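You operate a simulated robot arm through the tools that you are given. There is no shell and no other tool. Be economical: measure what you need, move in short steps, check, and stop when the job is done.

The job below is to be done with a simulated two-armed robot. You get a single attempt, and the scene is never put back.

TASK
Press the cake's top on in the top press and switch off.
Fine: slide in, switch on, one start with both green buttons, then pull the slide out; the board stays on the slide.

The check looks at the end state, three seconds after you hand in, the way a careful person would. Anything else that was tipped, shoved, dropped, spilled or broken makes it a failure.

THE ROBOT
Two 7-joint arms with two-finger parallel grippers on one trunk, on a base that drives. Base frame: it is fixed to the floor where the robot stands at the start and does not move with it; the origin is under the middle of the robot, x ahead of it, y to its left, z up. Readings come in mm, rad, newtons and seconds.
The left shoulder is at the start at [70, 163, 1195], the right one opposite. With the tool pointing down near the work surface each hand reaches from about 100 to 620 mm from the robot's upright axis, wherever it stands, measured 20 degrees to its own side. Places, roughly: press slide [800, -300, 800]; press switch [1100, -200, 900]; plate of the press slide [900, -400, 800]. Payload 3.43 kg a hand.
The tool frame of a hand sits at the grasp point between the pads (the TCP): z along the fingers, y along the line on which they close. The tips reach 34 mm beyond it. The gripper opens to 128 mm. The fingers are 24 mm wide and 12 mm thick; the gripper's body (48 by 130 mm) begins 96 mm behind the TCP.
Orientation is told as [roll, pitch, yaw] about the base's x, y, z axes, in that order, counted from this pose: with the fingers straight down and closing along the base's y, the tool's x points along the base's -x, its y along +y and its z along -z.

THE INTERFACE
- The arms move only by the tool arm_command. It takes "left_targets", "right_targets" or both (then of equal length, played together; a hand with none holds still); each is a list of rows, each a list of 7 numbers: the shift along the base's x, y, z in cm, then the turn, a rotation vector about the base's x, y, z in rad, then the gripper command, from -1 (fully open) to 1 (shut), values between in proportion. In form: [[tx, ty, tz, rx, ry, rz, jaw], ...]. A call has 1 to 20 rows; each row is the pose to reach, as a shift and turn from the pose commanded when the call began. Rows are played at 5 a second. More than 50 mm and 0.15 rad between two rows, or a gripper value outside its range, and nothing of the call is played. A pose out of reach is approached as far as the arm can. The call stops where the force on the tool passes 40 N (or 10 N more than at its start, if that is more) or the arm is blocked; 0.2 s more then pass. Each finger travels about 153 mm/s and halts on what it meets, pressing with about 42 N; the grip force reading is that of the motor and also rises with nothing between the fingers. The clock runs only during rows and for 0.2 s after the last one: add rows that repeat a pose to give the fingers time. It gives the time, the measured TCP pose, the force on the tool (base axes), the opening and the grip force at its end, in the units of the frame above (readings bear some noise).
- Cameras (640 x 400 px; columns grow to the right, rows downward): "scene" is now at [135.7, -13.1, 1415.8]; the picture's right is [-0.15, -0.99, 0.00], its down [-0.63, 0.10, -0.77] and it looks along [0.76, -0.12, -0.63] (base axes); focal length 255 px, centre (320, 200). "left" rides on the left gripper at [76, 11, -160] in its tool frame; the picture's right is [-0.15, 0.99, 0.00], its down [-0.88, -0.13, -0.46] and it looks along [-0.45, -0.07, 0.89] (tool axes); focal length 234 px, centre (320, 200). "right" rides on the right gripper at [76, -11, -160] in its tool frame; the picture's right is [0.15, 0.99, 0.00], its down [-0.88, 0.13, -0.46] and it looks along [-0.45, 0.07, 0.89] (tool axes); focal length 234 px, centre (320, 200). There is no depth. A picture from a camera that has moved, and an enlarged one, comes with that camera's place and axes in the base frame and with its lens.
- snapshot(camera): a new picture of that camera. It takes no simulated time.
- lift_body(by): slides the trunk up (or, below 0, down) by that many mm; the arms and the scene camera ride with it, the base frame stays. It gives what a move gives, with no picture.
- drive_base(legs): drives the robot by 1 to 6 legs, each [ahead, left, turn to the left] in mm, mm and rad, along the robot's own axes; the way and the turn of a leg run together, so that a leg with both is an arc; at most 1500 mm and 3.142 rad a leg. The arms and the cameras ride along, it lands a little off, and it stops where it bumps. It gives what a move gives.
- pan_tilt(pan, tilt): turns the head with the scene camera to pan (to the left, within 1.501 rad either way) and tilt (down, from -0.506 to 1.204), counted from straight ahead of the robot. It gives what a move gives.
- close_up(camera, box): a new picture of the part [left, top, right, bottom] of that camera's present view, enlarged. It takes no simulated time.
- sign_off(): hands the job in; it is judged then, once.

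Go step by step. Nothing tells you exact positions but the pictures and the camera data: compare them with the known pose of the tool, close in by small moves and look again before you grip or let go. The budget is 120 turns and 100 pictures, counting those below and the enlarged ones. Unless the task says otherwise, let go and move clear before handing in, and close with one line.

The tools are called after ">>>" by a JSON object that holds its "method" and its "body". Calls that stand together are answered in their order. arm_command: Moves the arms, as the interface text tells. Its arguments: {"type":"object","properties":{"left_targets":{"type":"array"},"right_targets":{"type":"array"}},"required":[]} The other tools are called the same way: lift_body (by) slides the trunk up or down; drive_base (legs) drives the base; pan_tilt (pan, tilt) turns the head that bears the scene camera; snapshot (camera) takes a picture; close_up (camera, box) takes an enlarged picture of a part of a camera's view; sign_off () hands the job in.

At the start:

```text
clock: 0.0
left_eef_pos: [610.6, 137.7, 1201.9]
left_orientation: [0.001, -0.001, 0.002]
left_contact_force: [0.2, 0.0, 0.5]
left_gripper_width: 128.2
left_gripper_force: 0.0
right_eef_pos: [478.0, -364.5, 1141.9]
right_orientation: [0.001, 0.0, 0.0]
right_contact_force: [1.0, 0.3, -0.2]
right_gripper_width: 127.8
right_gripper_force: 0.1
trunk travel left (down, up): [-675.0, 265.0]
robot x, y, heading: [-0.1, -2.0, -0.003]
head pan, tilt: [-0.154, 0.688]
```

scene: 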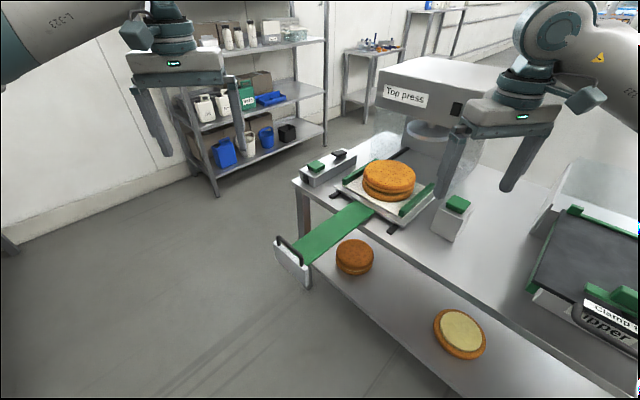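
right: 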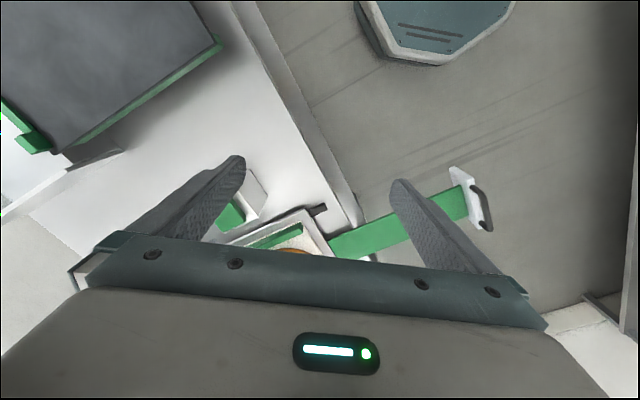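
left: 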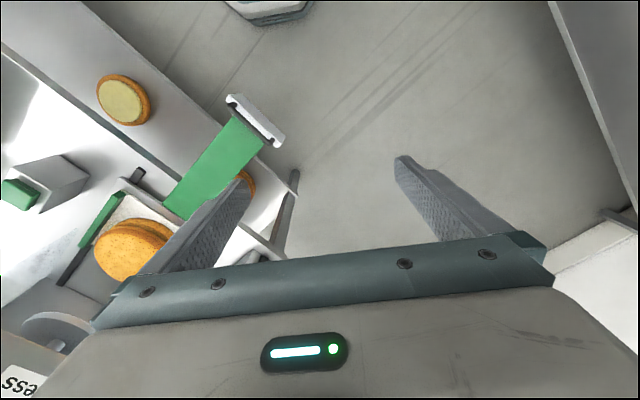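

I see the press with its slide pulled out, the cake on the board, two green buttons left and right of the slide, and a dark switch on the press head. I'll take enlarged views to locate them.

>>> {"method": "close_up", "body": {"camera": "scene", "box": [260, 40, 500, 190]}}

>>> {"method": "close_up", "body": {"camera": "scene", "box": [260, 140, 500, 290]}}

```text
2.67 times, centred on (380, 115) of scene
camera zoom: at [135.7, -13.1, 1415.8], right [-0.15, -0.99, 0.0], down [-0.63, 0.1, -0.77], along [0.76, -0.12, -0.63], focal length 681 px, centre (160, 427)
```

zoom: 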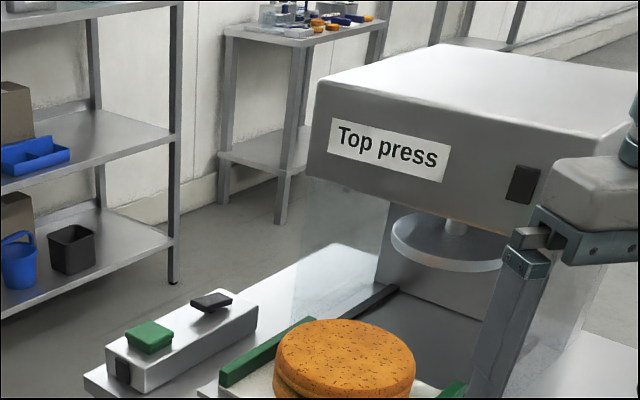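

```text
2.67 times, centred on (380, 215) of scene
camera zoom: at [135.7, -13.1, 1415.8], right [-0.15, -0.99, 0.0], down [-0.63, 0.1, -0.77], along [0.76, -0.12, -0.63], focal length 681 px, centre (160, 160)
```

zoom: 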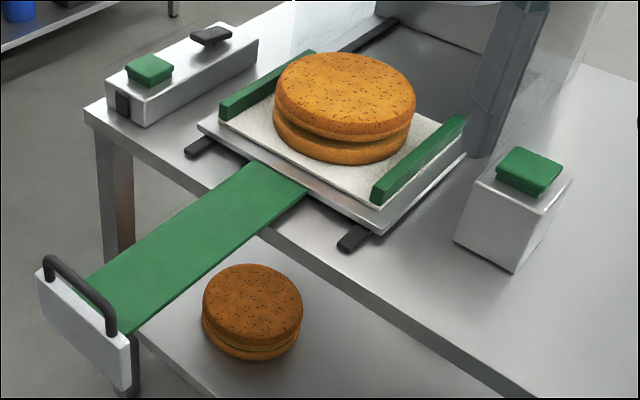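

The switch by the rough figures is the black rocker on the left box. The press faces about (-0.62, 0.78), with the cake near (888, -397). I'll drive round to stand in front of the slide.

>>> {"method": "drive_base", "body": {"legs": [[330, 305, 0], [0, 0, -0.9]]}}

>>> {"method": "pan_tilt", "body": {"pan": 0, "tilt": 0.7}}

>>> {"method": "snapshot", "body": {"camera": "scene"}}

>>> {"method": "snapshot", "body": {"camera": "left"}}

>>> {"method": "snapshot", "body": {"camera": "right"}}

```text
clock: 5.0
left_eef_pos: [817.3, -85.1, 1202.8]
left_orientation: [0.0, 0.0, -0.891]
left_contact_force: [-0.4, -0.2, 0.7]
left_gripper_width: 128.0
left_gripper_force: 0.1
right_eef_pos: [342.9, -296.7, 1142.8]
right_orientation: [0.001, 0.0, -0.893]
right_contact_force: [-0.2, 0.6, -0.5]
right_gripper_width: 128.0
right_gripper_force: 0.0
trunk travel left (down, up): [-675.0, 265.0]
robot x, y, heading: [328.6, 303.6, -0.892]
head pan, tilt: [-0.154, 0.688]
```

```text
clock: 5.7
left_eef_pos: [817.3, -84.0, 1202.1]
left_orientation: [0.001, -0.001, -0.891]
left_contact_force: [-0.4, -0.7, -0.3]
left_gripper_width: 127.9
left_gripper_force: 0.1
right_eef_pos: [341.9, -296.8, 1142.2]
right_orientation: [0.0, 0.001, -0.893]
right_contact_force: [-0.3, -1.1, -0.6]
right_gripper_width: 128.1
right_gripper_force: 0.0
trunk travel left (down, up): [-675.0, 265.0]
robot x, y, heading: [326.7, 299.4, -0.891]
head pan, tilt: [0.0, 0.7]
```

```text
94 pictures are left
camera scene: at [412.7, 199.8, 1414.7], right [-0.78, -0.63, 0.0], down [-0.4, 0.5, -0.76], along [0.48, -0.6, -0.64], focal length 255 px, centre (320, 200)
```

scene: 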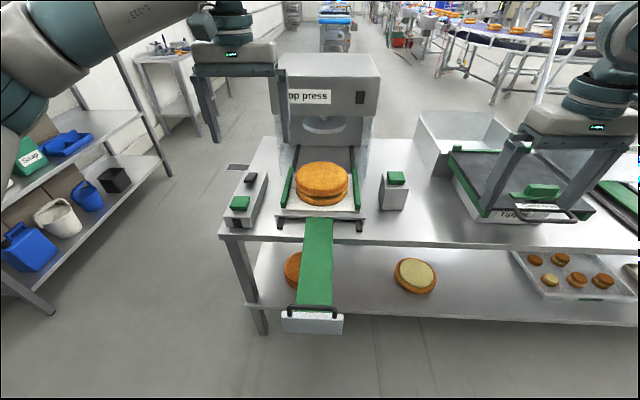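

```text
93 pictures are left
camera left: at [777.9, -19.8, 1361.4], right [0.86, 0.51, 0.0], down [0.45, -0.77, 0.46], along [0.23, -0.39, -0.89], focal length 234 px, centre (320, 200)
```

left: 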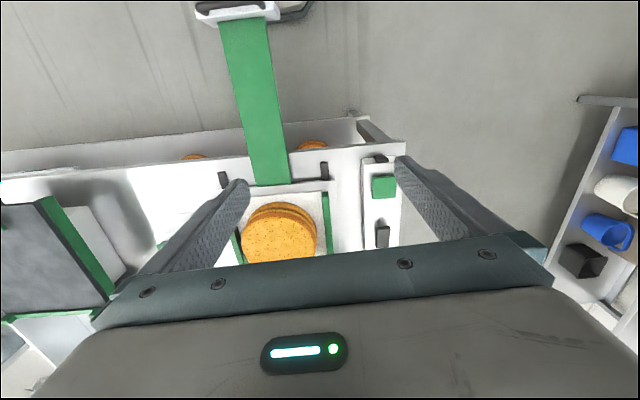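

```text
92 pictures are left
camera right: at [284.5, -243.8, 1301.9], right [0.68, 0.73, 0.0], down [0.65, -0.6, 0.46], along [0.33, -0.31, -0.89], focal length 234 px, centre (320, 200)
```

right: 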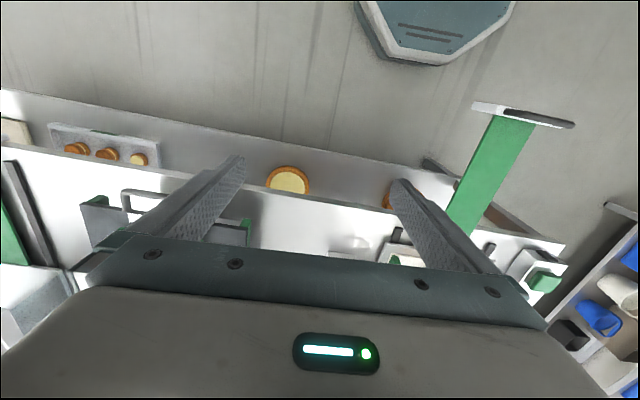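

I'm roughly square to the press now. I'll enlarge to measure the handle, buttons and switch.

>>> {"method": "close_up", "body": {"camera": "scene", "box": [210, 150, 430, 340]}}

>>> {"method": "close_up", "body": {"camera": "scene", "box": [210, 70, 420, 220]}}

>>> {"method": "close_up", "body": {"camera": "left", "box": [180, 0, 420, 260]}}

```text
2.11 times, centred on (320, 245) of scene
camera zoom: at [412.7, 199.8, 1414.7], right [-0.78, -0.63, 0.0], down [-0.4, 0.5, -0.76], along [0.48, -0.6, -0.64], focal length 537 px, centre (320, 105)
```

zoom: 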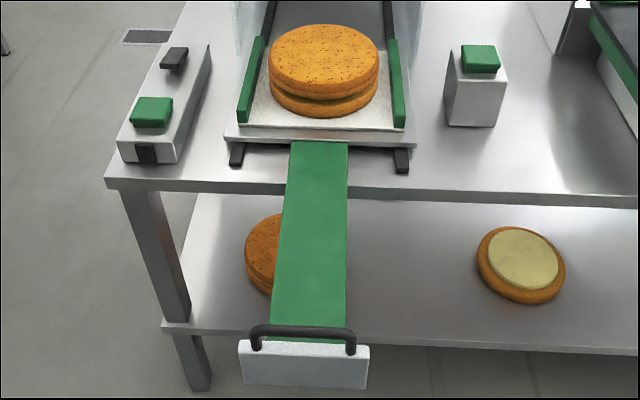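

```text
2.67 times, centred on (315, 145) of scene
camera zoom: at [412.7, 199.8, 1414.7], right [-0.78, -0.63, 0.0], down [-0.4, 0.5, -0.76], along [0.48, -0.6, -0.64], focal length 681 px, centre (333, 347)
```

zoom: 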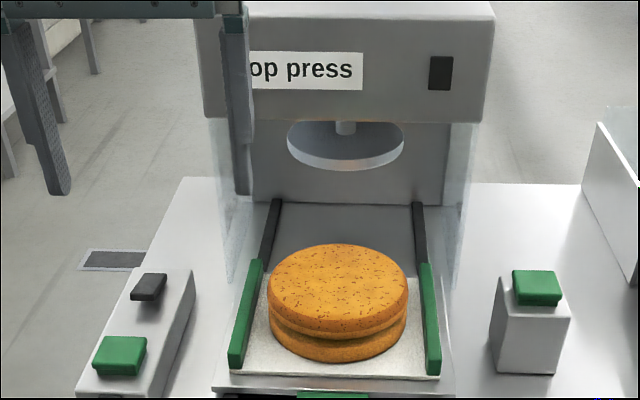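

```text
1.54 times, centred on (300, 130) of left
camera zoom: at [777.9, -19.8, 1361.4], right [0.86, 0.51, 0.0], down [0.45, -0.77, 0.46], along [0.23, -0.39, -0.89], focal length 360 px, centre (351, 308)
```

zoom: 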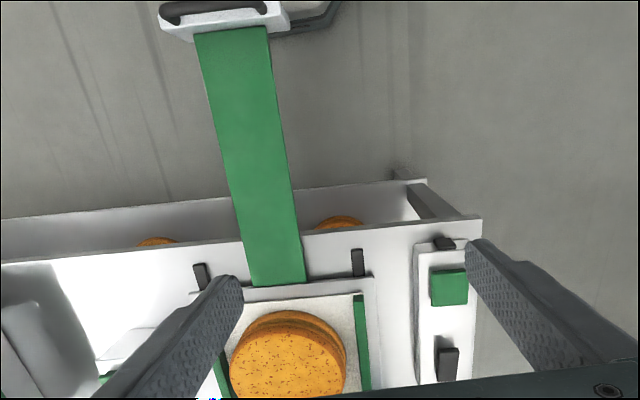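

Measured in the robot's frame (ahead, left, up): handle bar (405, 25, 889), left button (751, 258, 890), switch (878, 251, 897), right button about (870, -265, 893). I'll drive 150 mm ahead so that everything is in comfortable reach.

>>> {"method": "drive_base", "body": {"legs": [[150, 0, 0]]}}

>>> {"method": "pan_tilt", "body": {"pan": 0, "tilt": 0.9}}

>>> {"method": "close_up", "body": {"camera": "scene", "box": [200, 50, 440, 200]}}

>>> {"method": "close_up", "body": {"camera": "scene", "box": [220, 200, 420, 400]}}

>>> {"method": "snapshot", "body": {"camera": "left"}}

>>> {"method": "snapshot", "body": {"camera": "right"}}

```text
clock: 7.1
left_eef_pos: [910.5, -199.6, 1203.1]
left_orientation: [0.002, -0.001, -0.893]
left_contact_force: [0.7, -0.4, 0.4]
left_gripper_width: 128.0
left_gripper_force: 0.1
right_eef_pos: [436.8, -411.0, 1142.6]
right_orientation: [-0.001, -0.001, -0.893]
right_contact_force: [0.5, 0.2, 0.3]
right_gripper_width: 128.0
right_gripper_force: 0.1
trunk travel left (down, up): [-675.0, 265.0]
robot x, y, heading: [422.4, 187.4, -0.89]
head pan, tilt: [0.0, 0.7]
```

```text
clock: 7.8
left_eef_pos: [913.1, -200.2, 1202.0]
left_orientation: [-0.001, -0.002, -0.89]
left_contact_force: [0.0, -1.1, -0.8]
left_gripper_width: 128.1
left_gripper_force: 0.1
right_eef_pos: [436.7, -413.3, 1142.8]
right_orientation: [-0.001, 0.001, -0.893]
right_contact_force: [0.3, -0.3, -0.1]
right_gripper_width: 128.0
right_gripper_force: 0.0
trunk travel left (down, up): [-675.0, 265.0]
robot x, y, heading: [418.5, 186.5, -0.89]
head pan, tilt: [0.0, 0.901]
```

```text
2.67 times, centred on (320, 125) of scene
camera zoom: at [501.1, 90.6, 1398.5], right [-0.78, -0.63, 0.0], down [-0.49, 0.61, -0.62], along [0.39, -0.48, -0.78], focal length 681 px, centre (320, 400)
```

zoom: 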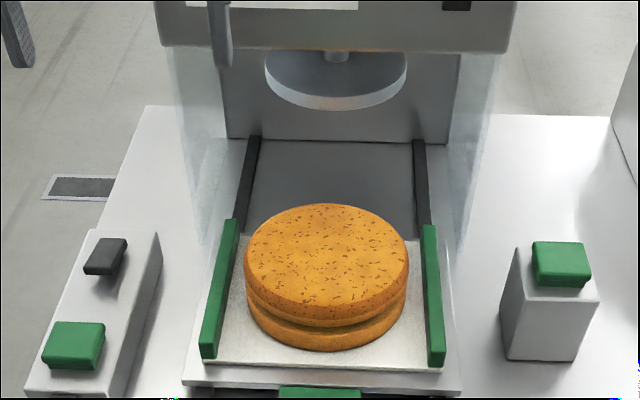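

```text
2.00 times, centred on (320, 300) of scene
camera zoom: at [501.1, 90.6, 1398.5], right [-0.78, -0.63, 0.0], down [-0.49, 0.61, -0.62], along [0.39, -0.48, -0.78], focal length 511 px, centre (320, 0)
```

zoom: 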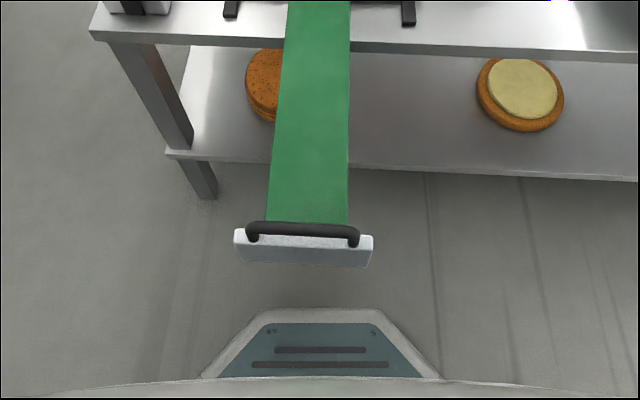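

```text
86 pictures are left
camera left: at [872.2, -136.1, 1361.2], right [0.86, 0.51, 0.0], down [0.45, -0.77, 0.46], along [0.23, -0.39, -0.89], focal length 234 px, centre (320, 200)
```

left: 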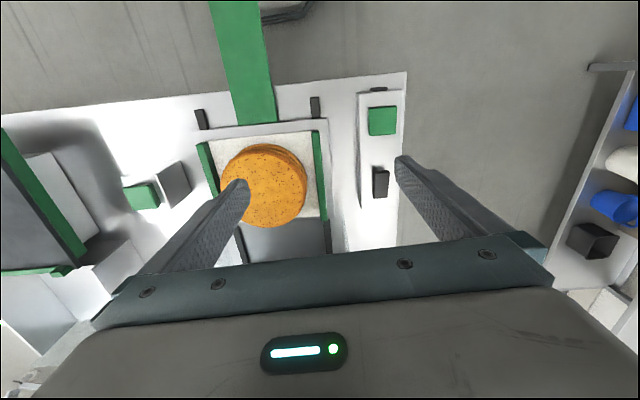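

```text
85 pictures are left
camera right: at [378.8, -360.4, 1301.6], right [0.68, 0.73, 0.0], down [0.65, -0.6, 0.45], along [0.33, -0.31, -0.89], focal length 234 px, centre (320, 200)
```

right: 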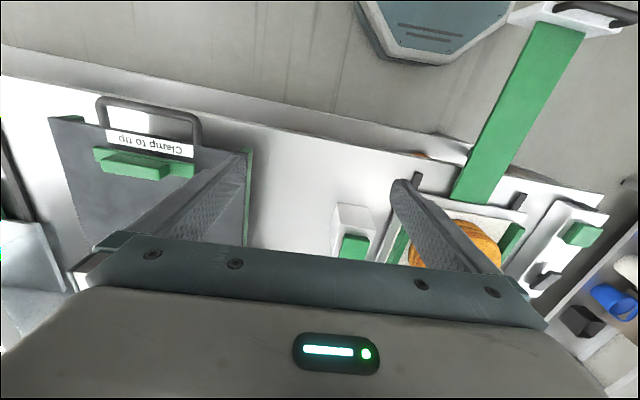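

The handle bar is near (594, 1, 889), with the slide axis about 3° off my heading. I'll bring the right hand above the bar, turned so it closes along the slide direction.

>>> {"method": "arm_command", "body": {"right_targets": [[1.4, 3.8, -0.8, 0, 0, 0.138, -0.2], [2.9, 7.5, -1.7, 0, 0, 0.275, -0.2], [4.3, 11.3, -2.5, 0, 0, 0.413, -0.2], [5.7, 15.1, -3.4, 0, 0, 0.551, -0.2], [7.1, 18.8, -4.2, 0, 0, 0.689, -0.2], [8.6, 22.6, -5.1, 0, 0, 0.826, -0.2], [10.0, 26.4, -5.9, 0, 0, 0.964, -0.2], [11.4, 30.1, -6.8, 0, 0, 1.102, -0.2], [12.8, 33.9, -7.6, 0, 0, 1.24, -0.2], [14.3, 37.6, -8.5, 0, 0, 1.377, -0.2], [15.7, 41.4, -9.3, 0, 0, 1.515, -0.2], [15.7, 41.4, -9.3, 0, 0, 1.515, -0.2]]}}

>>> {"method": "snapshot", "body": {"camera": "right"}}

>>> {"method": "snapshot", "body": {"camera": "scene"}}

```text
clock: 10.4
left_eef_pos: [909.9, -201.1, 1202.0]
left_orientation: [0.001, 0.0, -0.895]
left_contact_force: [-0.2, -0.9, -0.4]
left_gripper_width: 128.1
left_gripper_force: 0.1
right_eef_pos: [594.0, 1.3, 1048.6]
right_orientation: [0.001, -0.003, 0.623]
right_contact_force: [0.6, -0.7, 0.2]
right_gripper_width: 76.8
right_gripper_force: 0.0
trunk travel left (down, up): [-675.0, 265.0]
robot x, y, heading: [419.7, 188.7, -0.892]
head pan, tilt: [0.0, 0.901]
```

```text
84 pictures are left
camera right: at [537.0, -50.9, 1207.8], right [-0.7, 0.72, 0.0], down [0.64, 0.62, 0.46], along [0.33, 0.32, -0.89], focal length 234 px, centre (320, 200)
```

right: 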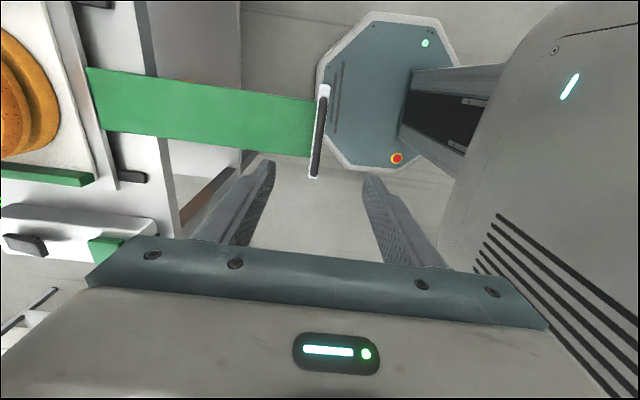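

```text
83 pictures are left
camera scene: at [499.8, 90.3, 1398.5], right [-0.78, -0.63, 0.0], down [-0.49, 0.61, -0.62], along [0.39, -0.48, -0.78], focal length 255 px, centre (320, 200)
```

scene: 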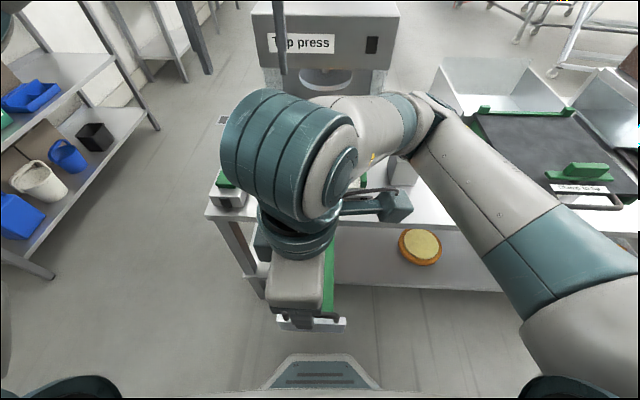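

>>> {"method": "close_up", "body": {"camera": "right", "box": [220, 60, 420, 210]}}

```text
2.67 times, centred on (320, 135) of right
camera zoom: at [537.0, -50.9, 1207.8], right [-0.7, 0.72, 0.0], down [0.64, 0.62, 0.46], along [0.33, 0.32, -0.89], focal length 624 px, centre (320, 373)
```

zoom: 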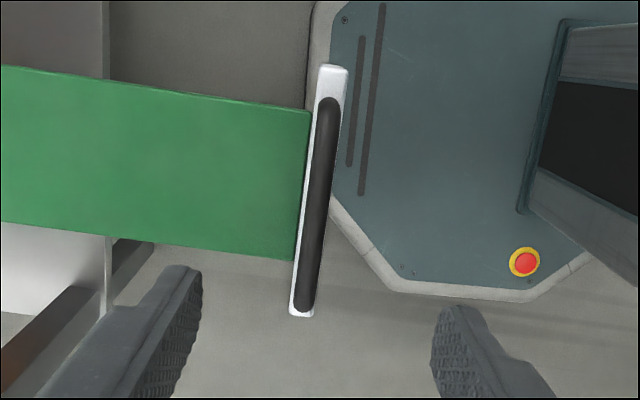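

The bar stands over the end plate, at about (588, -4); the hand is square to it. I'll lower to straddle it, then check.

>>> {"method": "arm_command", "body": {"right_targets": [[-0.5, -0.5, -4.0, 0, 0, 0, -0.2], [-0.5, -0.5, -8.0, 0, 0, 0, -0.2], [-0.5, -0.5, -12.0, 0, 0, 0, -0.2], [-0.5, -0.5, -14.0, 0, 0, 0, -0.2]]}}

>>> {"method": "snapshot", "body": {"camera": "right"}}

```text
clock: 11.4
left_eef_pos: [910.4, -199.7, 1202.9]
left_orientation: [0.0, 0.0, -0.89]
left_contact_force: [0.2, -0.1, 0.5]
left_gripper_width: 127.9
left_gripper_force: 0.2
right_eef_pos: [591.0, -2.7, 909.7]
right_orientation: [-0.001, 0.0, 0.62]
right_contact_force: [-0.4, -0.3, -0.2]
right_gripper_width: 76.8
right_gripper_force: 0.0
trunk travel left (down, up): [-675.0, 265.0]
robot x, y, heading: [420.2, 189.3, -0.892]
head pan, tilt: [0.0, 0.901]
```

```text
81 pictures are left
camera right: at [533.2, -55.7, 1068.6], right [-0.7, 0.72, 0.0], down [0.64, 0.62, 0.46], along [0.33, 0.32, -0.89], focal length 234 px, centre (320, 200)
```

right: 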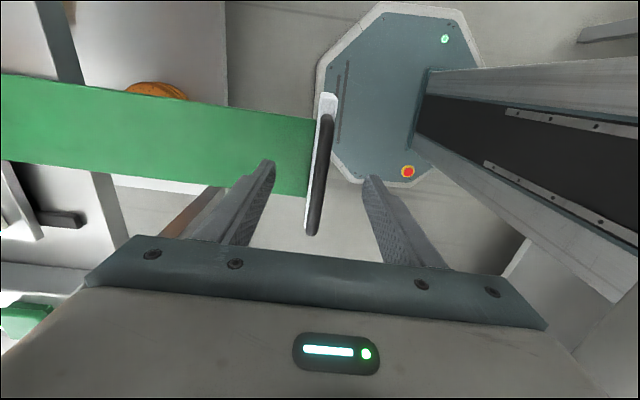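

The bar is centred between the fingers and its height comes out near 878. I'll lower 20 mm more and close.

>>> {"method": "arm_command", "body": {"right_targets": [[-0.3, -0.2, -1.0, 0, 0, 0, -0.2], [-0.3, -0.2, -2.0, 0, 0, 0, -0.2], [-0.3, -0.2, -2.0, 0, 0, 0, 0.3], [-0.3, -0.2, -2.0, 0, 0, 0, 0.7], [-0.3, -0.2, -2.0, 0, 0, 0, 1], [-0.3, -0.2, -2.0, 0, 0, 0, 1], [-0.3, -0.2, -2.0, 0, 0, 0, 1]]}}

>>> {"method": "close_up", "body": {"camera": "right", "box": [220, 80, 420, 280]}}

```text
clock: 13.0
left_eef_pos: [910.9, -199.8, 1201.6]
left_orientation: [0.001, 0.0, -0.892]
left_contact_force: [-0.5, -0.3, -0.2]
left_gripper_width: 128.0
left_gripper_force: 0.1
right_eef_pos: [588.2, -4.2, 890.0]
right_orientation: [-0.001, 0.0, 0.621]
right_contact_force: [0.4, -1.0, -3.0]
right_gripper_width: 11.9
right_gripper_force: 45.1
trunk travel left (down, up): [-675.0, 265.0]
robot x, y, heading: [419.9, 191.9, -0.897]
head pan, tilt: [0.0, 0.901]
```

```text
2.00 times, centred on (320, 180) of right
camera zoom: at [530.1, -57.1, 1049.0], right [-0.7, 0.72, 0.0], down [0.64, 0.62, 0.46], along [0.33, 0.32, -0.89], focal length 468 px, centre (320, 240)
```

zoom: 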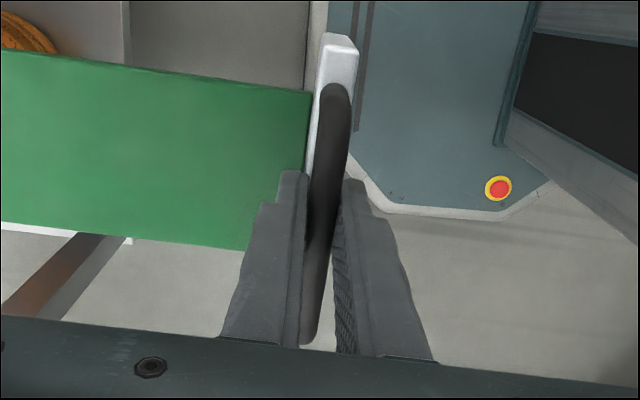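

The bar is gripped (11.9 mm). Now I push the slide in gently along (0.59, -0.807).

>>> {"method": "arm_command", "body": {"right_targets": [[0.3, -0.4, 0, 0, 0, 0, 1], [0.89, -1.21, 0, 0, 0, 0, 1], [1.48, -2.02, 0, 0, 0, 0, 1], [2.07, -2.82, 0, 0, 0, 0, 1], [2.66, -3.63, 0, 0, 0, 0, 1], [3.25, -4.44, 0, 0, 0, 0, 1], [3.84, -5.25, 0, 0, 0, 0, 1], [4.43, -6.05, 0, 0, 0, 0, 1], [5.02, -6.86, 0, 0, 0, 0, 1], [5.31, -7.26, 0, 0, 0, 0, 1]]}}

>>> {"method": "snapshot", "body": {"camera": "scene"}}

```text
clock: 15.2
left_eef_pos: [912.1, -198.9, 1203.9]
left_orientation: [-0.003, -0.001, -0.894]
left_contact_force: [0.3, -0.1, 0.4]
left_gripper_width: 128.0
left_gripper_force: 0.0
right_eef_pos: [640.2, -76.3, 889.0]
right_orientation: [0.0, 0.001, 0.62]
right_contact_force: [6.1, 6.4, -3.4]
right_gripper_width: 11.7
right_gripper_force: 45.2
trunk travel left (down, up): [-675.0, 265.0]
robot x, y, heading: [419.2, 193.9, -0.888]
head pan, tilt: [0.0, 0.901]
```

```text
79 pictures are left
camera scene: at [501.7, 92.0, 1398.5], right [-0.78, -0.63, 0.0], down [-0.49, 0.61, -0.62], along [0.39, -0.48, -0.78], focal length 255 px, centre (320, 200)
```

scene: 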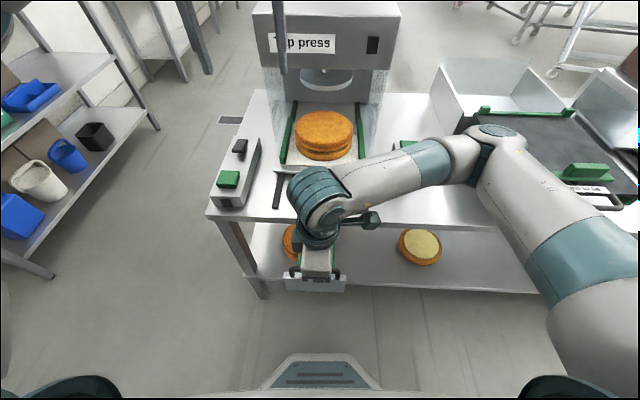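

The slide moves well with a small side load of about 9 N, so I correct direction slightly and keep pushing.

>>> {"method": "arm_command", "body": {"right_targets": [[0.5, -0.3, 0, 0, 0, 0, 1], [1.1, -1.1, 0, 0, 0, 0, 1], [1.7, -1.9, 0, 0, 0, 0, 1], [2.3, -2.7, 0, 0, 0, 0, 1], [2.9, -3.5, 0, 0, 0, 0, 1], [3.5, -4.3, 0, 0, 0, 0, 1], [4.1, -5.1, 0, 0, 0, 0, 1], [4.7, -5.9, 0, 0, 0, 0, 1], [5.3, -6.7, 0, 0, 0, 0, 1], [5.9, -7.5, 0, 0, 0, 0, 1], [6.2, -7.9, 0, 0, 0, 0, 1]]}}

>>> {"method": "snapshot", "body": {"camera": "scene"}}

```text
clock: 17.6
left_eef_pos: [909.2, -201.9, 1203.5]
left_orientation: [0.001, 0.001, -0.89]
left_contact_force: [-0.1, -0.1, 0.9]
left_gripper_width: 128.0
left_gripper_force: 0.0
right_eef_pos: [698.1, -157.1, 889.9]
right_orientation: [-0.002, -0.002, 0.619]
right_contact_force: [-15.7, -10.5, 2.6]
right_gripper_width: 11.5
right_gripper_force: 44.9
trunk travel left (down, up): [-675.0, 265.0]
robot x, y, heading: [420.5, 186.7, -0.892]
head pan, tilt: [0.0, 0.901]
```

```text
78 pictures are left
camera scene: at [498.2, 90.1, 1398.7], right [-0.78, -0.63, 0.0], down [-0.49, 0.61, -0.62], along [0.39, -0.48, -0.78], focal length 255 px, centre (320, 200)
```

scene: 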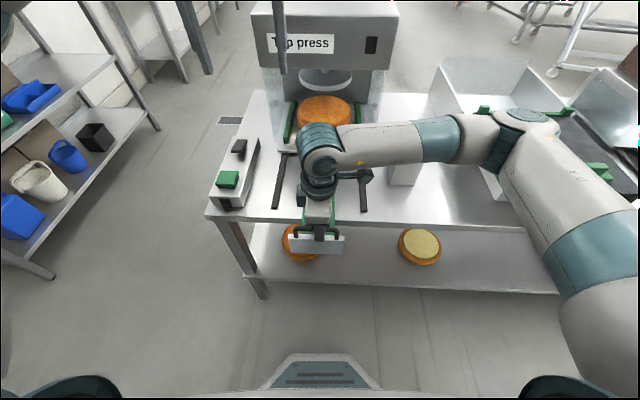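

>>> {"method": "arm_command", "body": {"right_targets": [[-0.1, -0.6, 0, 0, 0, 0, 1], [0.49, -1.41, 0, 0, 0, 0, 1], [1.08, -2.22, 0, 0, 0, 0, 1], [1.66, -3.03, 0, 0, 0, 0, 1], [2.25, -3.84, 0, 0, 0, 0, 1], [2.84, -4.65, 0, 0, 0, 0, 1], [3.42, -5.46, 0, 0, 0, 0, 1]]}}

>>> {"method": "snapshot", "body": {"camera": "scene"}}

```text
clock: 19.2
left_eef_pos: [907.8, -200.1, 1204.1]
left_orientation: [0.0, -0.002, -0.895]
left_contact_force: [0.7, -0.3, -0.3]
left_gripper_width: 128.4
left_gripper_force: 0.1
right_eef_pos: [725.9, -193.2, 885.7]
right_orientation: [0.018, -0.012, 0.626]
right_contact_force: [-14.6, -7.1, 24.8]
right_gripper_width: 11.8
right_gripper_force: 45.0
right hand out of reach, approached as far as the arm can: row 6, 7
trunk travel left (down, up): [-675.0, 265.0]
robot x, y, heading: [420.2, 191.2, -0.89]
head pan, tilt: [0.0, 0.901]
stopped in row 7 (right hand): the force on the tool passed its limit (the readings are from after the stop); the commanded pose is now the measured one
```

```text
77 pictures are left
camera scene: at [498.6, 91.8, 1399.1], right [-0.78, -0.63, 0.0], down [-0.49, 0.61, -0.62], along [0.39, -0.48, -0.78], focal length 255 px, centre (320, 200)
```

scene: 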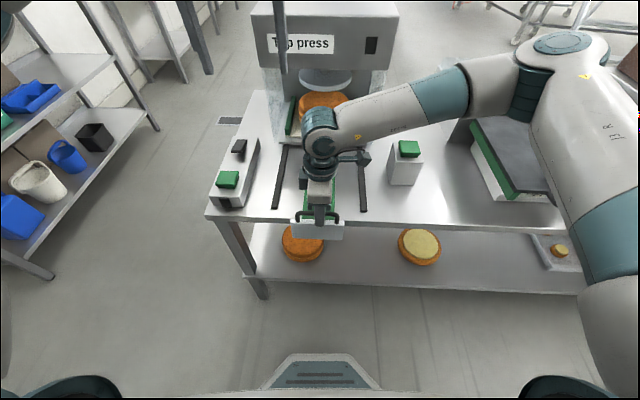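

The right wrist runs out of range at this turn, 226 mm in. I'll let go, back off upward, return the hand to its natural turn and finish the push with closed fingers against the bar.

>>> {"method": "arm_command", "body": {"right_targets": [[-0.1, 0.1, 0.2, 0, 0, 0, 0.8], [-0.1, 0.1, 0.2, 0, 0, 0, 0.4], [-0.1, 0.1, 0.2, 0, 0, 0, 0.2], [-0.1, 0.1, 2.0, 0, 0, 0, 0.2], [-0.3, 0.5, 6.0, 0, 0, 0, 0.2], [-0.6, 1.5, 10, 0, 0, 0, 0.2]]}}

>>> {"method": "snapshot", "body": {"camera": "right"}}

```text
clock: 20.6
left_eef_pos: [910.1, -200.5, 1203.7]
left_orientation: [-0.001, -0.002, -0.896]
left_contact_force: [-0.3, 0.5, 0.4]
left_gripper_width: 128.0
left_gripper_force: 0.0
right_eef_pos: [721.0, -175.5, 986.8]
right_orientation: [0.019, -0.016, 0.627]
right_contact_force: [0.4, -0.3, 0.8]
right_gripper_width: 51.3
right_gripper_force: 0.1
trunk travel left (down, up): [-675.0, 265.0]
robot x, y, heading: [417.1, 188.0, -0.888]
head pan, tilt: [0.0, 0.901]
```

```text
76 pictures are left
camera right: at [664.8, -233.3, 1144.4], right [-0.7, 0.71, 0.02], down [0.64, 0.61, 0.47], along [0.33, 0.34, -0.88], focal length 234 px, centre (320, 200)
```

right: 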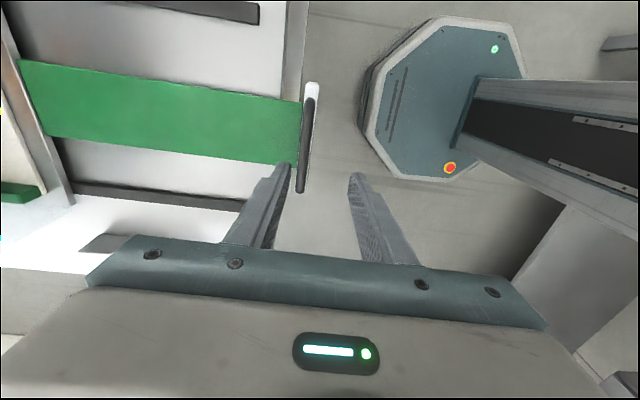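

>>> {"method": "arm_command", "body": {"right_targets": [[-0.3, 0.3, 0.5, 0, 0, -0.14, 0.6], [-0.6, 0.6, 1, 0, 0, -0.28, 1], [-0.9, 0.9, 1.5, 0, 0, -0.42, 1], [-1.2, 1.2, 1.5, 0, 0, -0.56, 1], [-1.5, 1.5, 1.5, 0, 0, -0.7, 1], [-1.8, 1.8, 1.5, 0, 0, -0.84, 1], [-2.1, 2.1, 1.5, 0, 0, -0.98, 1], [-2.5, 2.5, 1.5, 0, 0, -1.12, 1], [-2.5, 2.5, 1.5, 0, 0, -1.26, 1], [-2.5, 2.5, 1.5, 0, 0, -1.4, 1], [-2.5, 2.5, 1.5, 0, 0, -1.54, 1], [-2.5, 2.5, 1.5, 0, 0, -1.57, 1]]}}

>>> {"method": "snapshot", "body": {"camera": "right"}}

>>> {"method": "snapshot", "body": {"camera": "scene"}}

```text
clock: 23.2
left_eef_pos: [908.8, -201.6, 1203.0]
left_orientation: [0.0, -0.003, -0.895]
left_contact_force: [0.0, -0.5, -0.7]
left_gripper_width: 127.9
left_gripper_force: 0.0
right_eef_pos: [698.3, -152.7, 998.6]
right_orientation: [0.02, -0.015, -0.944]
right_contact_force: [0.9, 0.4, -0.4]
right_gripper_width: 0.0
right_gripper_force: 32.9
trunk travel left (down, up): [-675.0, 265.0]
robot x, y, heading: [420.9, 188.8, -0.897]
head pan, tilt: [0.0, 0.901]
```

```text
75 pictures are left
camera right: at [638.4, -97.4, 1157.9], right [0.71, 0.7, 0.02], down [0.61, -0.64, 0.47], along [0.34, -0.33, -0.88], focal length 234 px, centre (320, 200)
```

right: 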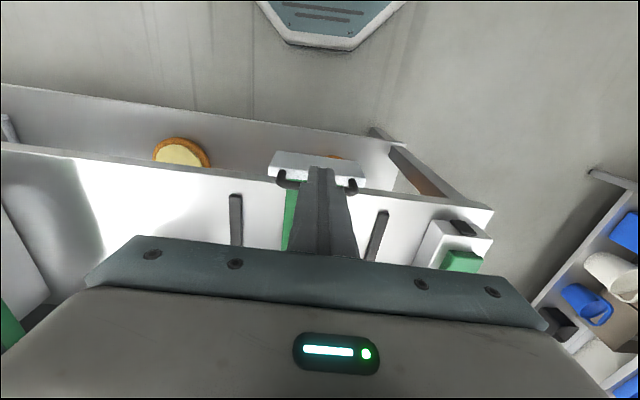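

```text
74 pictures are left
camera scene: at [500.3, 90.7, 1398.5], right [-0.78, -0.63, 0.0], down [-0.49, 0.61, -0.62], along [0.39, -0.48, -0.78], focal length 255 px, centre (320, 200)
```

scene: 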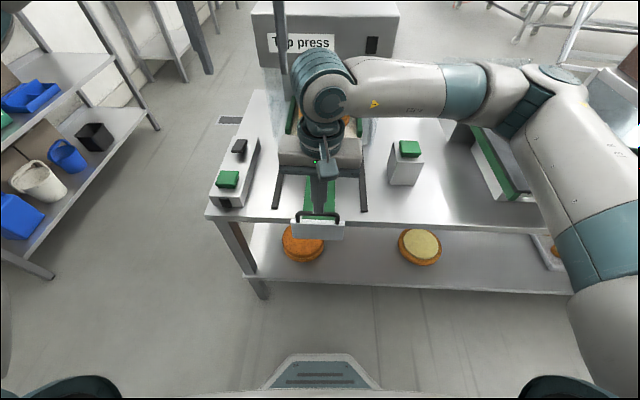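

The closed fingers are about 49 mm outside the bar. I'll lower them to bar height there.

>>> {"method": "arm_command", "body": {"right_targets": [[-0.6, 0.8, -4.5, 0, 0, 0, 1], [-0.6, 0.8, -9.0, 0, 0, 0, 1], [-0.6, 0.8, -11.8, 0, 0, 0, 1]]}}

>>> {"method": "close_up", "body": {"camera": "right", "box": [200, 50, 440, 250]}}

>>> {"method": "close_up", "body": {"camera": "scene", "box": [240, 120, 420, 270]}}

```text
clock: 24.0
left_eef_pos: [909.6, -201.1, 1202.9]
left_orientation: [-0.002, -0.002, -0.896]
left_contact_force: [-0.7, 0.0, 0.0]
left_gripper_width: 128.1
left_gripper_force: 0.0
right_eef_pos: [691.3, -144.1, 881.4]
right_orientation: [0.021, -0.015, -0.944]
right_contact_force: [0.5, -0.3, -0.6]
right_gripper_width: 0.0
right_gripper_force: 33.4
trunk travel left (down, up): [-675.0, 265.0]
robot x, y, heading: [419.9, 190.9, -0.894]
head pan, tilt: [0.0, 0.901]
```

```text
2.00 times, centred on (320, 150) of right
camera zoom: at [632.3, -89.3, 1039.2], right [0.71, 0.7, 0.02], down [0.61, -0.64, 0.47], along [0.34, -0.33, -0.88], focal length 468 px, centre (320, 300)
```

zoom: 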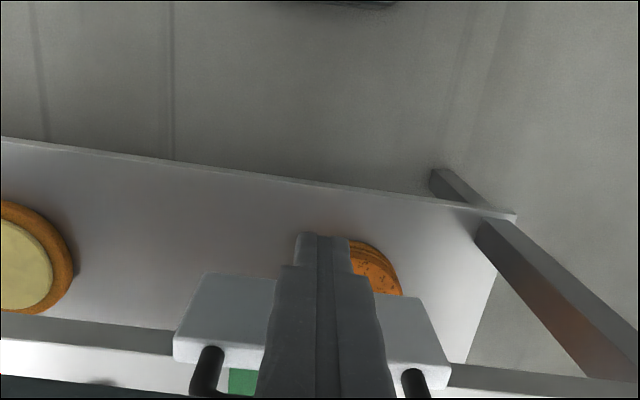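

```text
2.67 times, centred on (330, 195) of scene
camera zoom: at [500.3, 90.7, 1398.6], right [-0.78, -0.63, 0.0], down [-0.49, 0.61, -0.62], along [0.39, -0.48, -0.78], focal length 681 px, centre (293, 213)
```

zoom: 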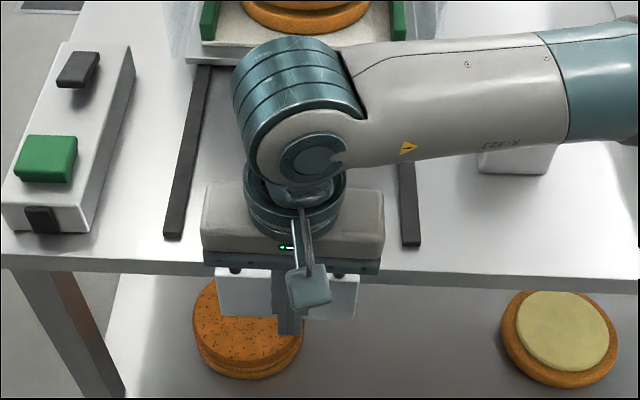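

>>> {"method": "arm_command", "body": {"right_targets": [[0.6, -0.8, 0, 0, 0, 0, 1], [1.2, -1.6, 0, 0, 0, 0, 1], [1.6, -2.3, 0, 0, 0, 0, 1], [2.0, -2.8, 0, 0, 0, 0, 1], [2.4, -3.3, 0, 0, 0, 0, 1], [2.8, -3.8, 0, 0, 0, 0, 1], [3.2, -4.3, 0, 0, 0, 0, 1], [3.6, -4.9, 0, 0, 0, 0, 1], [4.0, -5.4, 0, 0, 0, 0, 1], [4.4, -6.0, 0, 0, 0, 0, 1], [4.8, -6.5, 0, 0, 0, 0, 1], [5.2, -7.1, 0, 0, 0, 0, 1], [5.6, -7.6, 0, 0, 0, 0, 1], [6.0, -8.2, 0, 0, 0, 0, 1], [6.4, -8.7, 0, 0, 0, 0, 1]]}}

>>> {"method": "snapshot", "body": {"camera": "scene"}}

>>> {"method": "snapshot", "body": {"camera": "right"}}

```text
clock: 26.4
left_eef_pos: [909.1, -201.2, 1203.0]
left_orientation: [-0.001, -0.001, -0.895]
left_contact_force: [1.1, 1.1, 0.3]
left_gripper_width: 127.7
left_gripper_force: 0.1
right_eef_pos: [733.1, -197.5, 879.4]
right_orientation: [0.018, 0.005, -0.932]
right_contact_force: [-6.8, 9.6, 0.0]
right_gripper_width: 0.1
right_gripper_force: 32.9
trunk travel left (down, up): [-675.0, 265.0]
robot x, y, heading: [417.5, 189.0, -0.897]
head pan, tilt: [0.0, 0.901]
stopped in row 11 (right hand): the force on the tool passed its limit (the readings are from after the stop); the commanded pose is now the measured one
```

```text
71 pictures are left
camera scene: at [499.0, 92.0, 1398.8], right [-0.78, -0.63, 0.0], down [-0.49, 0.61, -0.62], along [0.39, -0.48, -0.78], focal length 255 px, centre (320, 200)
```

scene: 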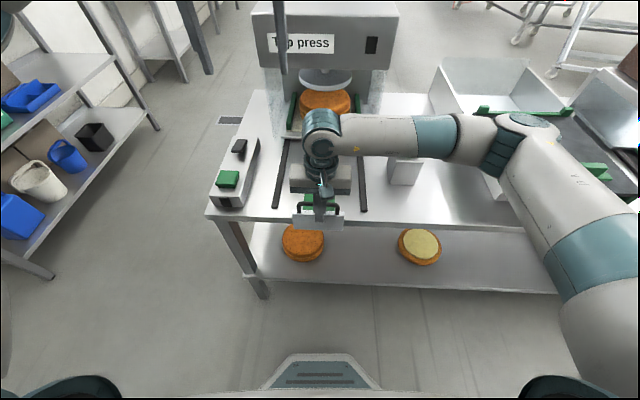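

```text
70 pictures are left
camera right: at [675.1, -146.5, 1038.8], right [0.71, 0.71, 0.02], down [0.62, -0.64, 0.45], along [0.33, -0.31, -0.89], focal length 234 px, centre (320, 200)
```

right: 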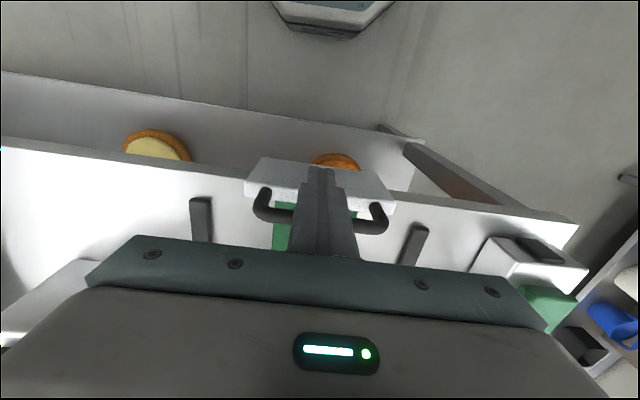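

>>> {"method": "close_up", "body": {"camera": "scene", "box": [240, 50, 400, 150]}}

>>> {"method": "snapshot", "body": {"camera": "left"}}

```text
4.00 times, centred on (320, 100) of scene
camera zoom: at [499.0, 92.0, 1398.8], right [-0.78, -0.63, 0.0], down [-0.49, 0.61, -0.62], along [0.39, -0.48, -0.78], focal length 1021 px, centre (320, 600)
```

zoom: 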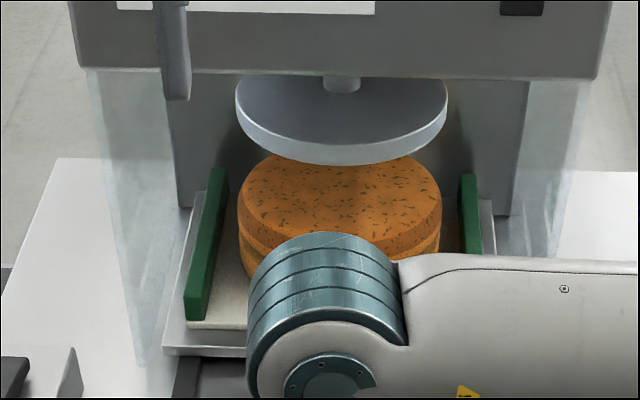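

```text
68 pictures are left
camera left: at [868.8, -135.5, 1362.2], right [0.86, 0.5, 0.0], down [0.45, -0.77, 0.46], along [0.23, -0.39, -0.89], focal length 234 px, centre (320, 200)
```

left: 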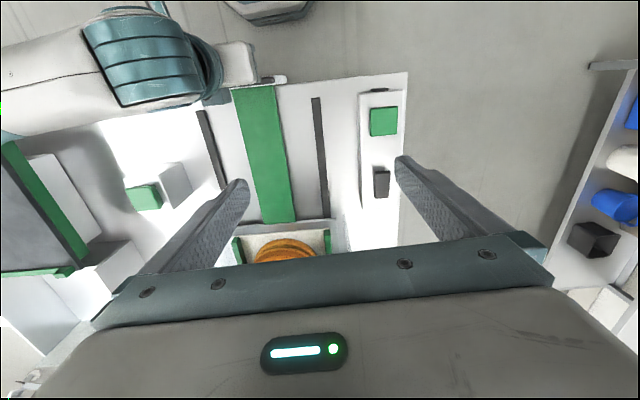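

It looks like the slide reached its stop with the cake under the plunger. I'll confirm with one more short push.

>>> {"method": "arm_command", "body": {"right_targets": [[0.4, -0.5, 0, 0, 0, 0, 1], [0.8, -1.1, 0, 0, 0, 0, 1], [1.2, -1.6, 0, 0, 0, 0, 1], [1.6, -2.2, 0, 0, 0, 0, 1]]}}

```text
clock: 26.9
left_eef_pos: [907.1, -200.5, 1202.6]
left_orientation: [0.001, -0.001, -0.896]
left_contact_force: [0.1, 0.3, -0.3]
left_gripper_width: 127.7
left_gripper_force: 0.0
right_eef_pos: [733.9, -197.4, 876.6]
right_orientation: [0.014, 0.018, -0.923]
right_contact_force: [-16.2, 18.0, 9.7]
right_gripper_width: 0.2
right_gripper_force: 32.6
trunk travel left (down, up): [-675.0, 265.0]
robot x, y, heading: [418.2, 191.5, -0.9]
head pan, tilt: [0.0, 0.901]
stopped in row 2 (right hand): the force on the tool passed its limit (the readings are from after the stop); the commanded pose is now the measured one
```

The slide is fully in. I'll withdraw the right hand outward and up, and meanwhile look at the switch.

>>> {"method": "arm_command", "body": {"right_targets": [[-1.5, 2.0, 0.2, 0, 0, 0, 1], [-3.5, 4.9, 0.5, 0, 0, 0, 1], [-3.5, 4.9, 5, 0, 0, 0, 1], [-3.5, 4.9, 10, 0, 0, 0, 1], [-3.5, 4.9, 15, 0, 0, 0, 1]]}}

>>> {"method": "close_up", "body": {"camera": "left", "box": [340, 70, 440, 220]}}

>>> {"method": "close_up", "body": {"camera": "scene", "box": [200, 125, 280, 215]}}

```text
clock: 28.1
left_eef_pos: [908.2, -199.7, 1203.5]
left_orientation: [-0.002, -0.001, -0.895]
left_contact_force: [0.5, 0.1, -0.1]
left_gripper_width: 127.9
left_gripper_force: 0.2
right_eef_pos: [699.1, -149.8, 1025.8]
right_orientation: [0.016, 0.012, -0.929]
right_contact_force: [-0.5, 0.4, 0.4]
right_gripper_width: 0.0
right_gripper_force: 33.1
trunk travel left (down, up): [-675.0, 265.0]
robot x, y, heading: [421.2, 192.6, -0.901]
head pan, tilt: [0.0, 0.901]
```

```text
2.67 times, centred on (390, 145) of left
camera zoom: at [868.9, -134.5, 1362.2], right [0.86, 0.5, 0.0], down [0.45, -0.77, 0.46], along [0.23, -0.4, -0.89], focal length 624 px, centre (133, 347)
```

zoom: 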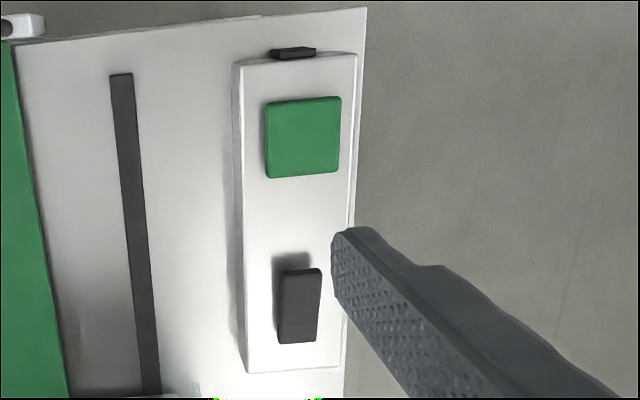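

```text
4.44 times, centred on (240, 170) of scene
camera zoom: at [499.1, 92.9, 1398.5], right [-0.78, -0.63, 0.0], down [-0.49, 0.61, -0.62], along [0.39, -0.48, -0.78], focal length 1135 px, centre (676, 333)
```

zoom: 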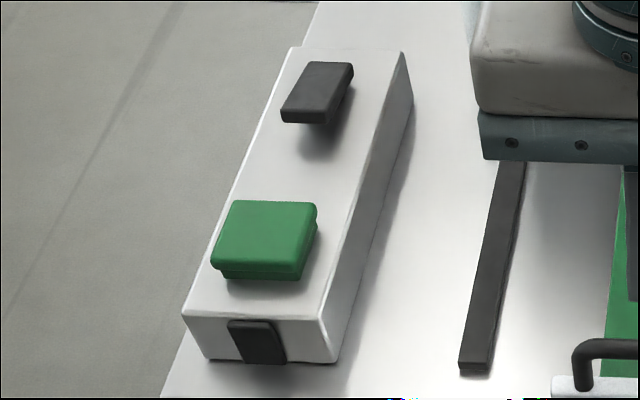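

The rocker on the left box has its near (operator-side) end raised, around (1075, -215, 882). I'll bring the left hand, fingers closed, above that end.

>>> {"method": "arm_command", "body": {"left_targets": [[3, -0.5, -1, 0, 0, 0, -0.5], [7, -1.2, -2, 0, 0, 0, 0], [11, -1.8, -4, 0, 0, 0, 0.5], [14, -2.3, -8, 0, 0, 0, 1], [16, -2.6, -12, 0, 0, 0, 1], [17, -2.8, -16, 0, 0, 0, 1], [17, -2.8, -20, 0, 0, 0, 1], [17, -2.8, -24, 0, 0, 0, 1], [17, -2.8, -24, 0, 0, 0, 1]]}}

>>> {"method": "snapshot", "body": {"camera": "left"}}

>>> {"method": "close_up", "body": {"camera": "scene", "box": [200, 100, 290, 215]}}

```text
refused: row 4 steps farther than a row can; nothing moved
```

```text
65 pictures are left
camera left: at [868.9, -134.5, 1362.2], right [0.86, 0.5, 0.0], down [0.45, -0.77, 0.46], along [0.23, -0.4, -0.89], focal length 234 px, centre (320, 200)
```

left: 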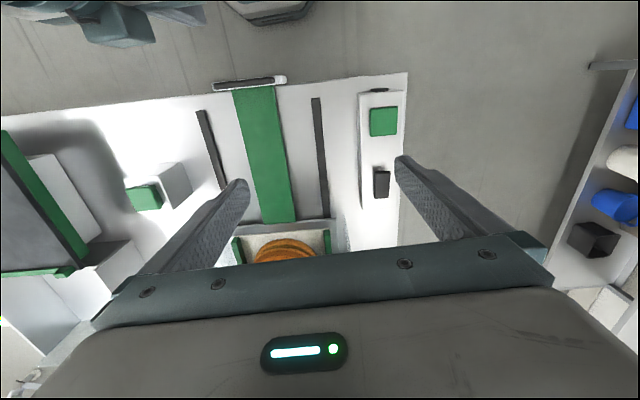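

```text
3.48 times, centred on (245, 158) of scene
camera zoom: at [499.1, 92.9, 1398.5], right [-0.78, -0.63, 0.0], down [-0.49, 0.61, -0.62], along [0.39, -0.48, -0.78], focal length 888 px, centre (581, 348)
```

zoom: 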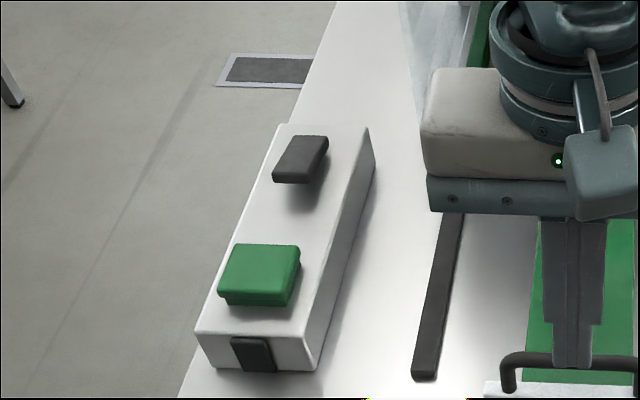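

A step was too long, so nothing moved; I resend with smaller steps.

>>> {"method": "arm_command", "body": {"left_targets": [[3, -0.5, -1, 0, 0, 0, -0.5], [7, -1.2, -2, 0, 0, 0, 0], [11, -1.8, -4, 0, 0, 0, 0.5], [14, -2.3, -7, 0, 0, 0, 1], [16, -2.6, -11, 0, 0, 0, 1], [17, -2.8, -15, 0, 0, 0, 1], [17, -2.8, -19, 0, 0, 0, 1], [17, -2.8, -23, 0, 0, 0, 1], [17, -2.8, -24, 0, 0, 0, 1]]}}

>>> {"method": "snapshot", "body": {"camera": "left"}}

>>> {"method": "close_up", "body": {"camera": "scene", "box": [200, 100, 290, 215]}}

```text
clock: 30.1
left_eef_pos: [1080.4, -226.9, 963.8]
left_orientation: [0.001, -0.003, -0.897]
left_contact_force: [0.2, 0.5, 0.3]
left_gripper_width: 0.1
left_gripper_force: 33.4
right_eef_pos: [698.9, -150.8, 1026.2]
right_orientation: [0.017, 0.012, -0.929]
right_contact_force: [0.3, 0.1, -1.2]
right_gripper_width: 0.1
right_gripper_force: 32.6
trunk travel left (down, up): [-675.0, 265.0]
robot x, y, heading: [417.9, 193.3, -0.886]
head pan, tilt: [0.0, 0.901]
```

```text
63 pictures are left
camera left: at [1040.8, -162.0, 1122.1], right [0.86, 0.5, 0.0], down [0.45, -0.77, 0.46], along [0.23, -0.39, -0.89], focal length 234 px, centre (320, 200)
```

left: 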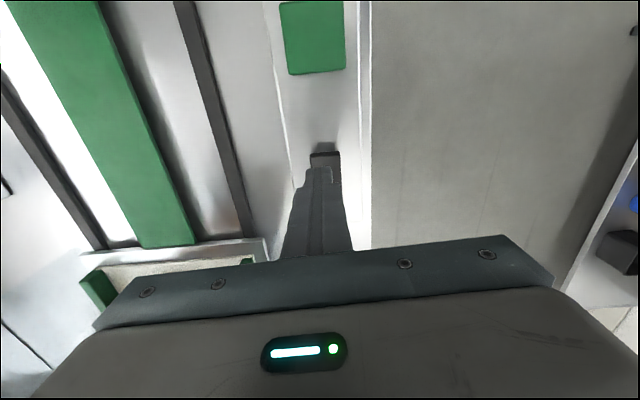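

```text
3.48 times, centred on (245, 158) of scene
camera zoom: at [498.9, 91.9, 1398.6], right [-0.78, -0.63, 0.0], down [-0.49, 0.61, -0.62], along [0.39, -0.48, -0.78], focal length 888 px, centre (581, 348)
```

zoom: 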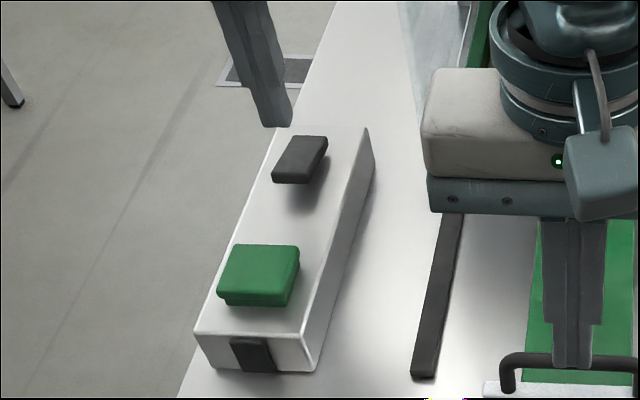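

The fingertip is about 15 mm past the raised end and slightly to the right of it. I'll correct and press down in small steps.

>>> {"method": "arm_command", "body": {"left_targets": [[0.2, 0.6, -1, 0, 0, 0, 1], [0.2, 0.6, -2.5, 0, 0, 0, 1], [0.2, 0.6, -3.2, 0, 0, 0, 1], [0.2, 0.6, -3.8, 0, 0, 0, 1], [0.2, 0.6, -4.3, 0, 0, 0, 1], [0.2, 0.6, -4.8, 0, 0, 0, 1], [0.2, 0.6, -5.3, 0, 0, 0, 1]]}}

>>> {"method": "close_up", "body": {"camera": "scene", "box": [200, 100, 290, 215]}}

>>> {"method": "snapshot", "body": {"camera": "left"}}

```text
clock: 31.7
left_eef_pos: [1080.1, -222.7, 911.3]
left_orientation: [0.001, -0.002, -0.895]
left_contact_force: [0.1, 1.1, 1.8]
left_gripper_width: 0.0
left_gripper_force: 32.6
right_eef_pos: [698.6, -151.1, 1025.4]
right_orientation: [0.016, 0.012, -0.927]
right_contact_force: [0.1, 0.8, -0.8]
right_gripper_width: 0.0
right_gripper_force: 33.3
trunk travel left (down, up): [-675.0, 265.0]
robot x, y, heading: [419.7, 191.0, -0.893]
head pan, tilt: [0.0, 0.901]
```

```text
3.48 times, centred on (245, 158) of scene
camera zoom: at [498.6, 92.4, 1398.7], right [-0.78, -0.63, 0.0], down [-0.49, 0.61, -0.62], along [0.39, -0.48, -0.78], focal length 888 px, centre (581, 348)
```

zoom: 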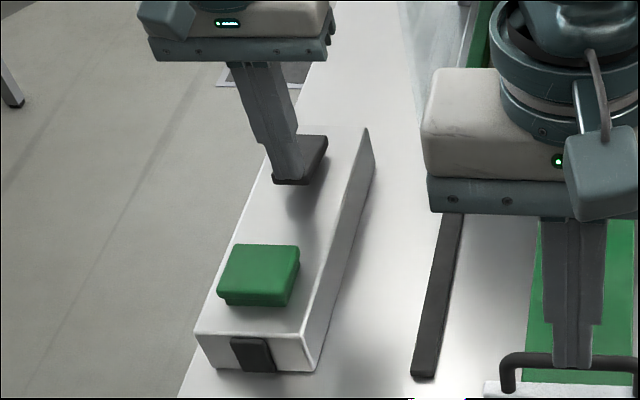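

```text
60 pictures are left
camera left: at [1040.3, -157.1, 1069.6], right [0.86, 0.5, 0.0], down [0.45, -0.77, 0.46], along [0.23, -0.39, -0.89], focal length 234 px, centre (320, 200)
```

left: 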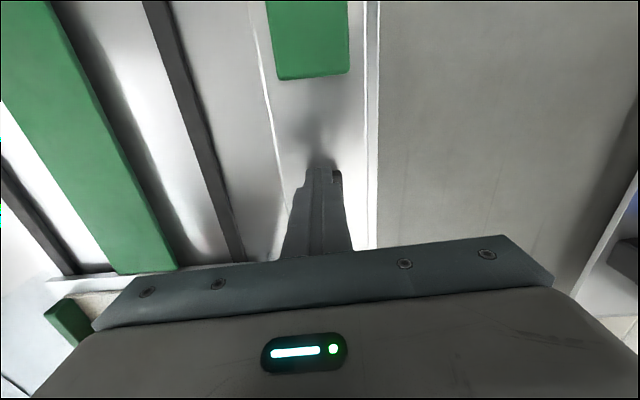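

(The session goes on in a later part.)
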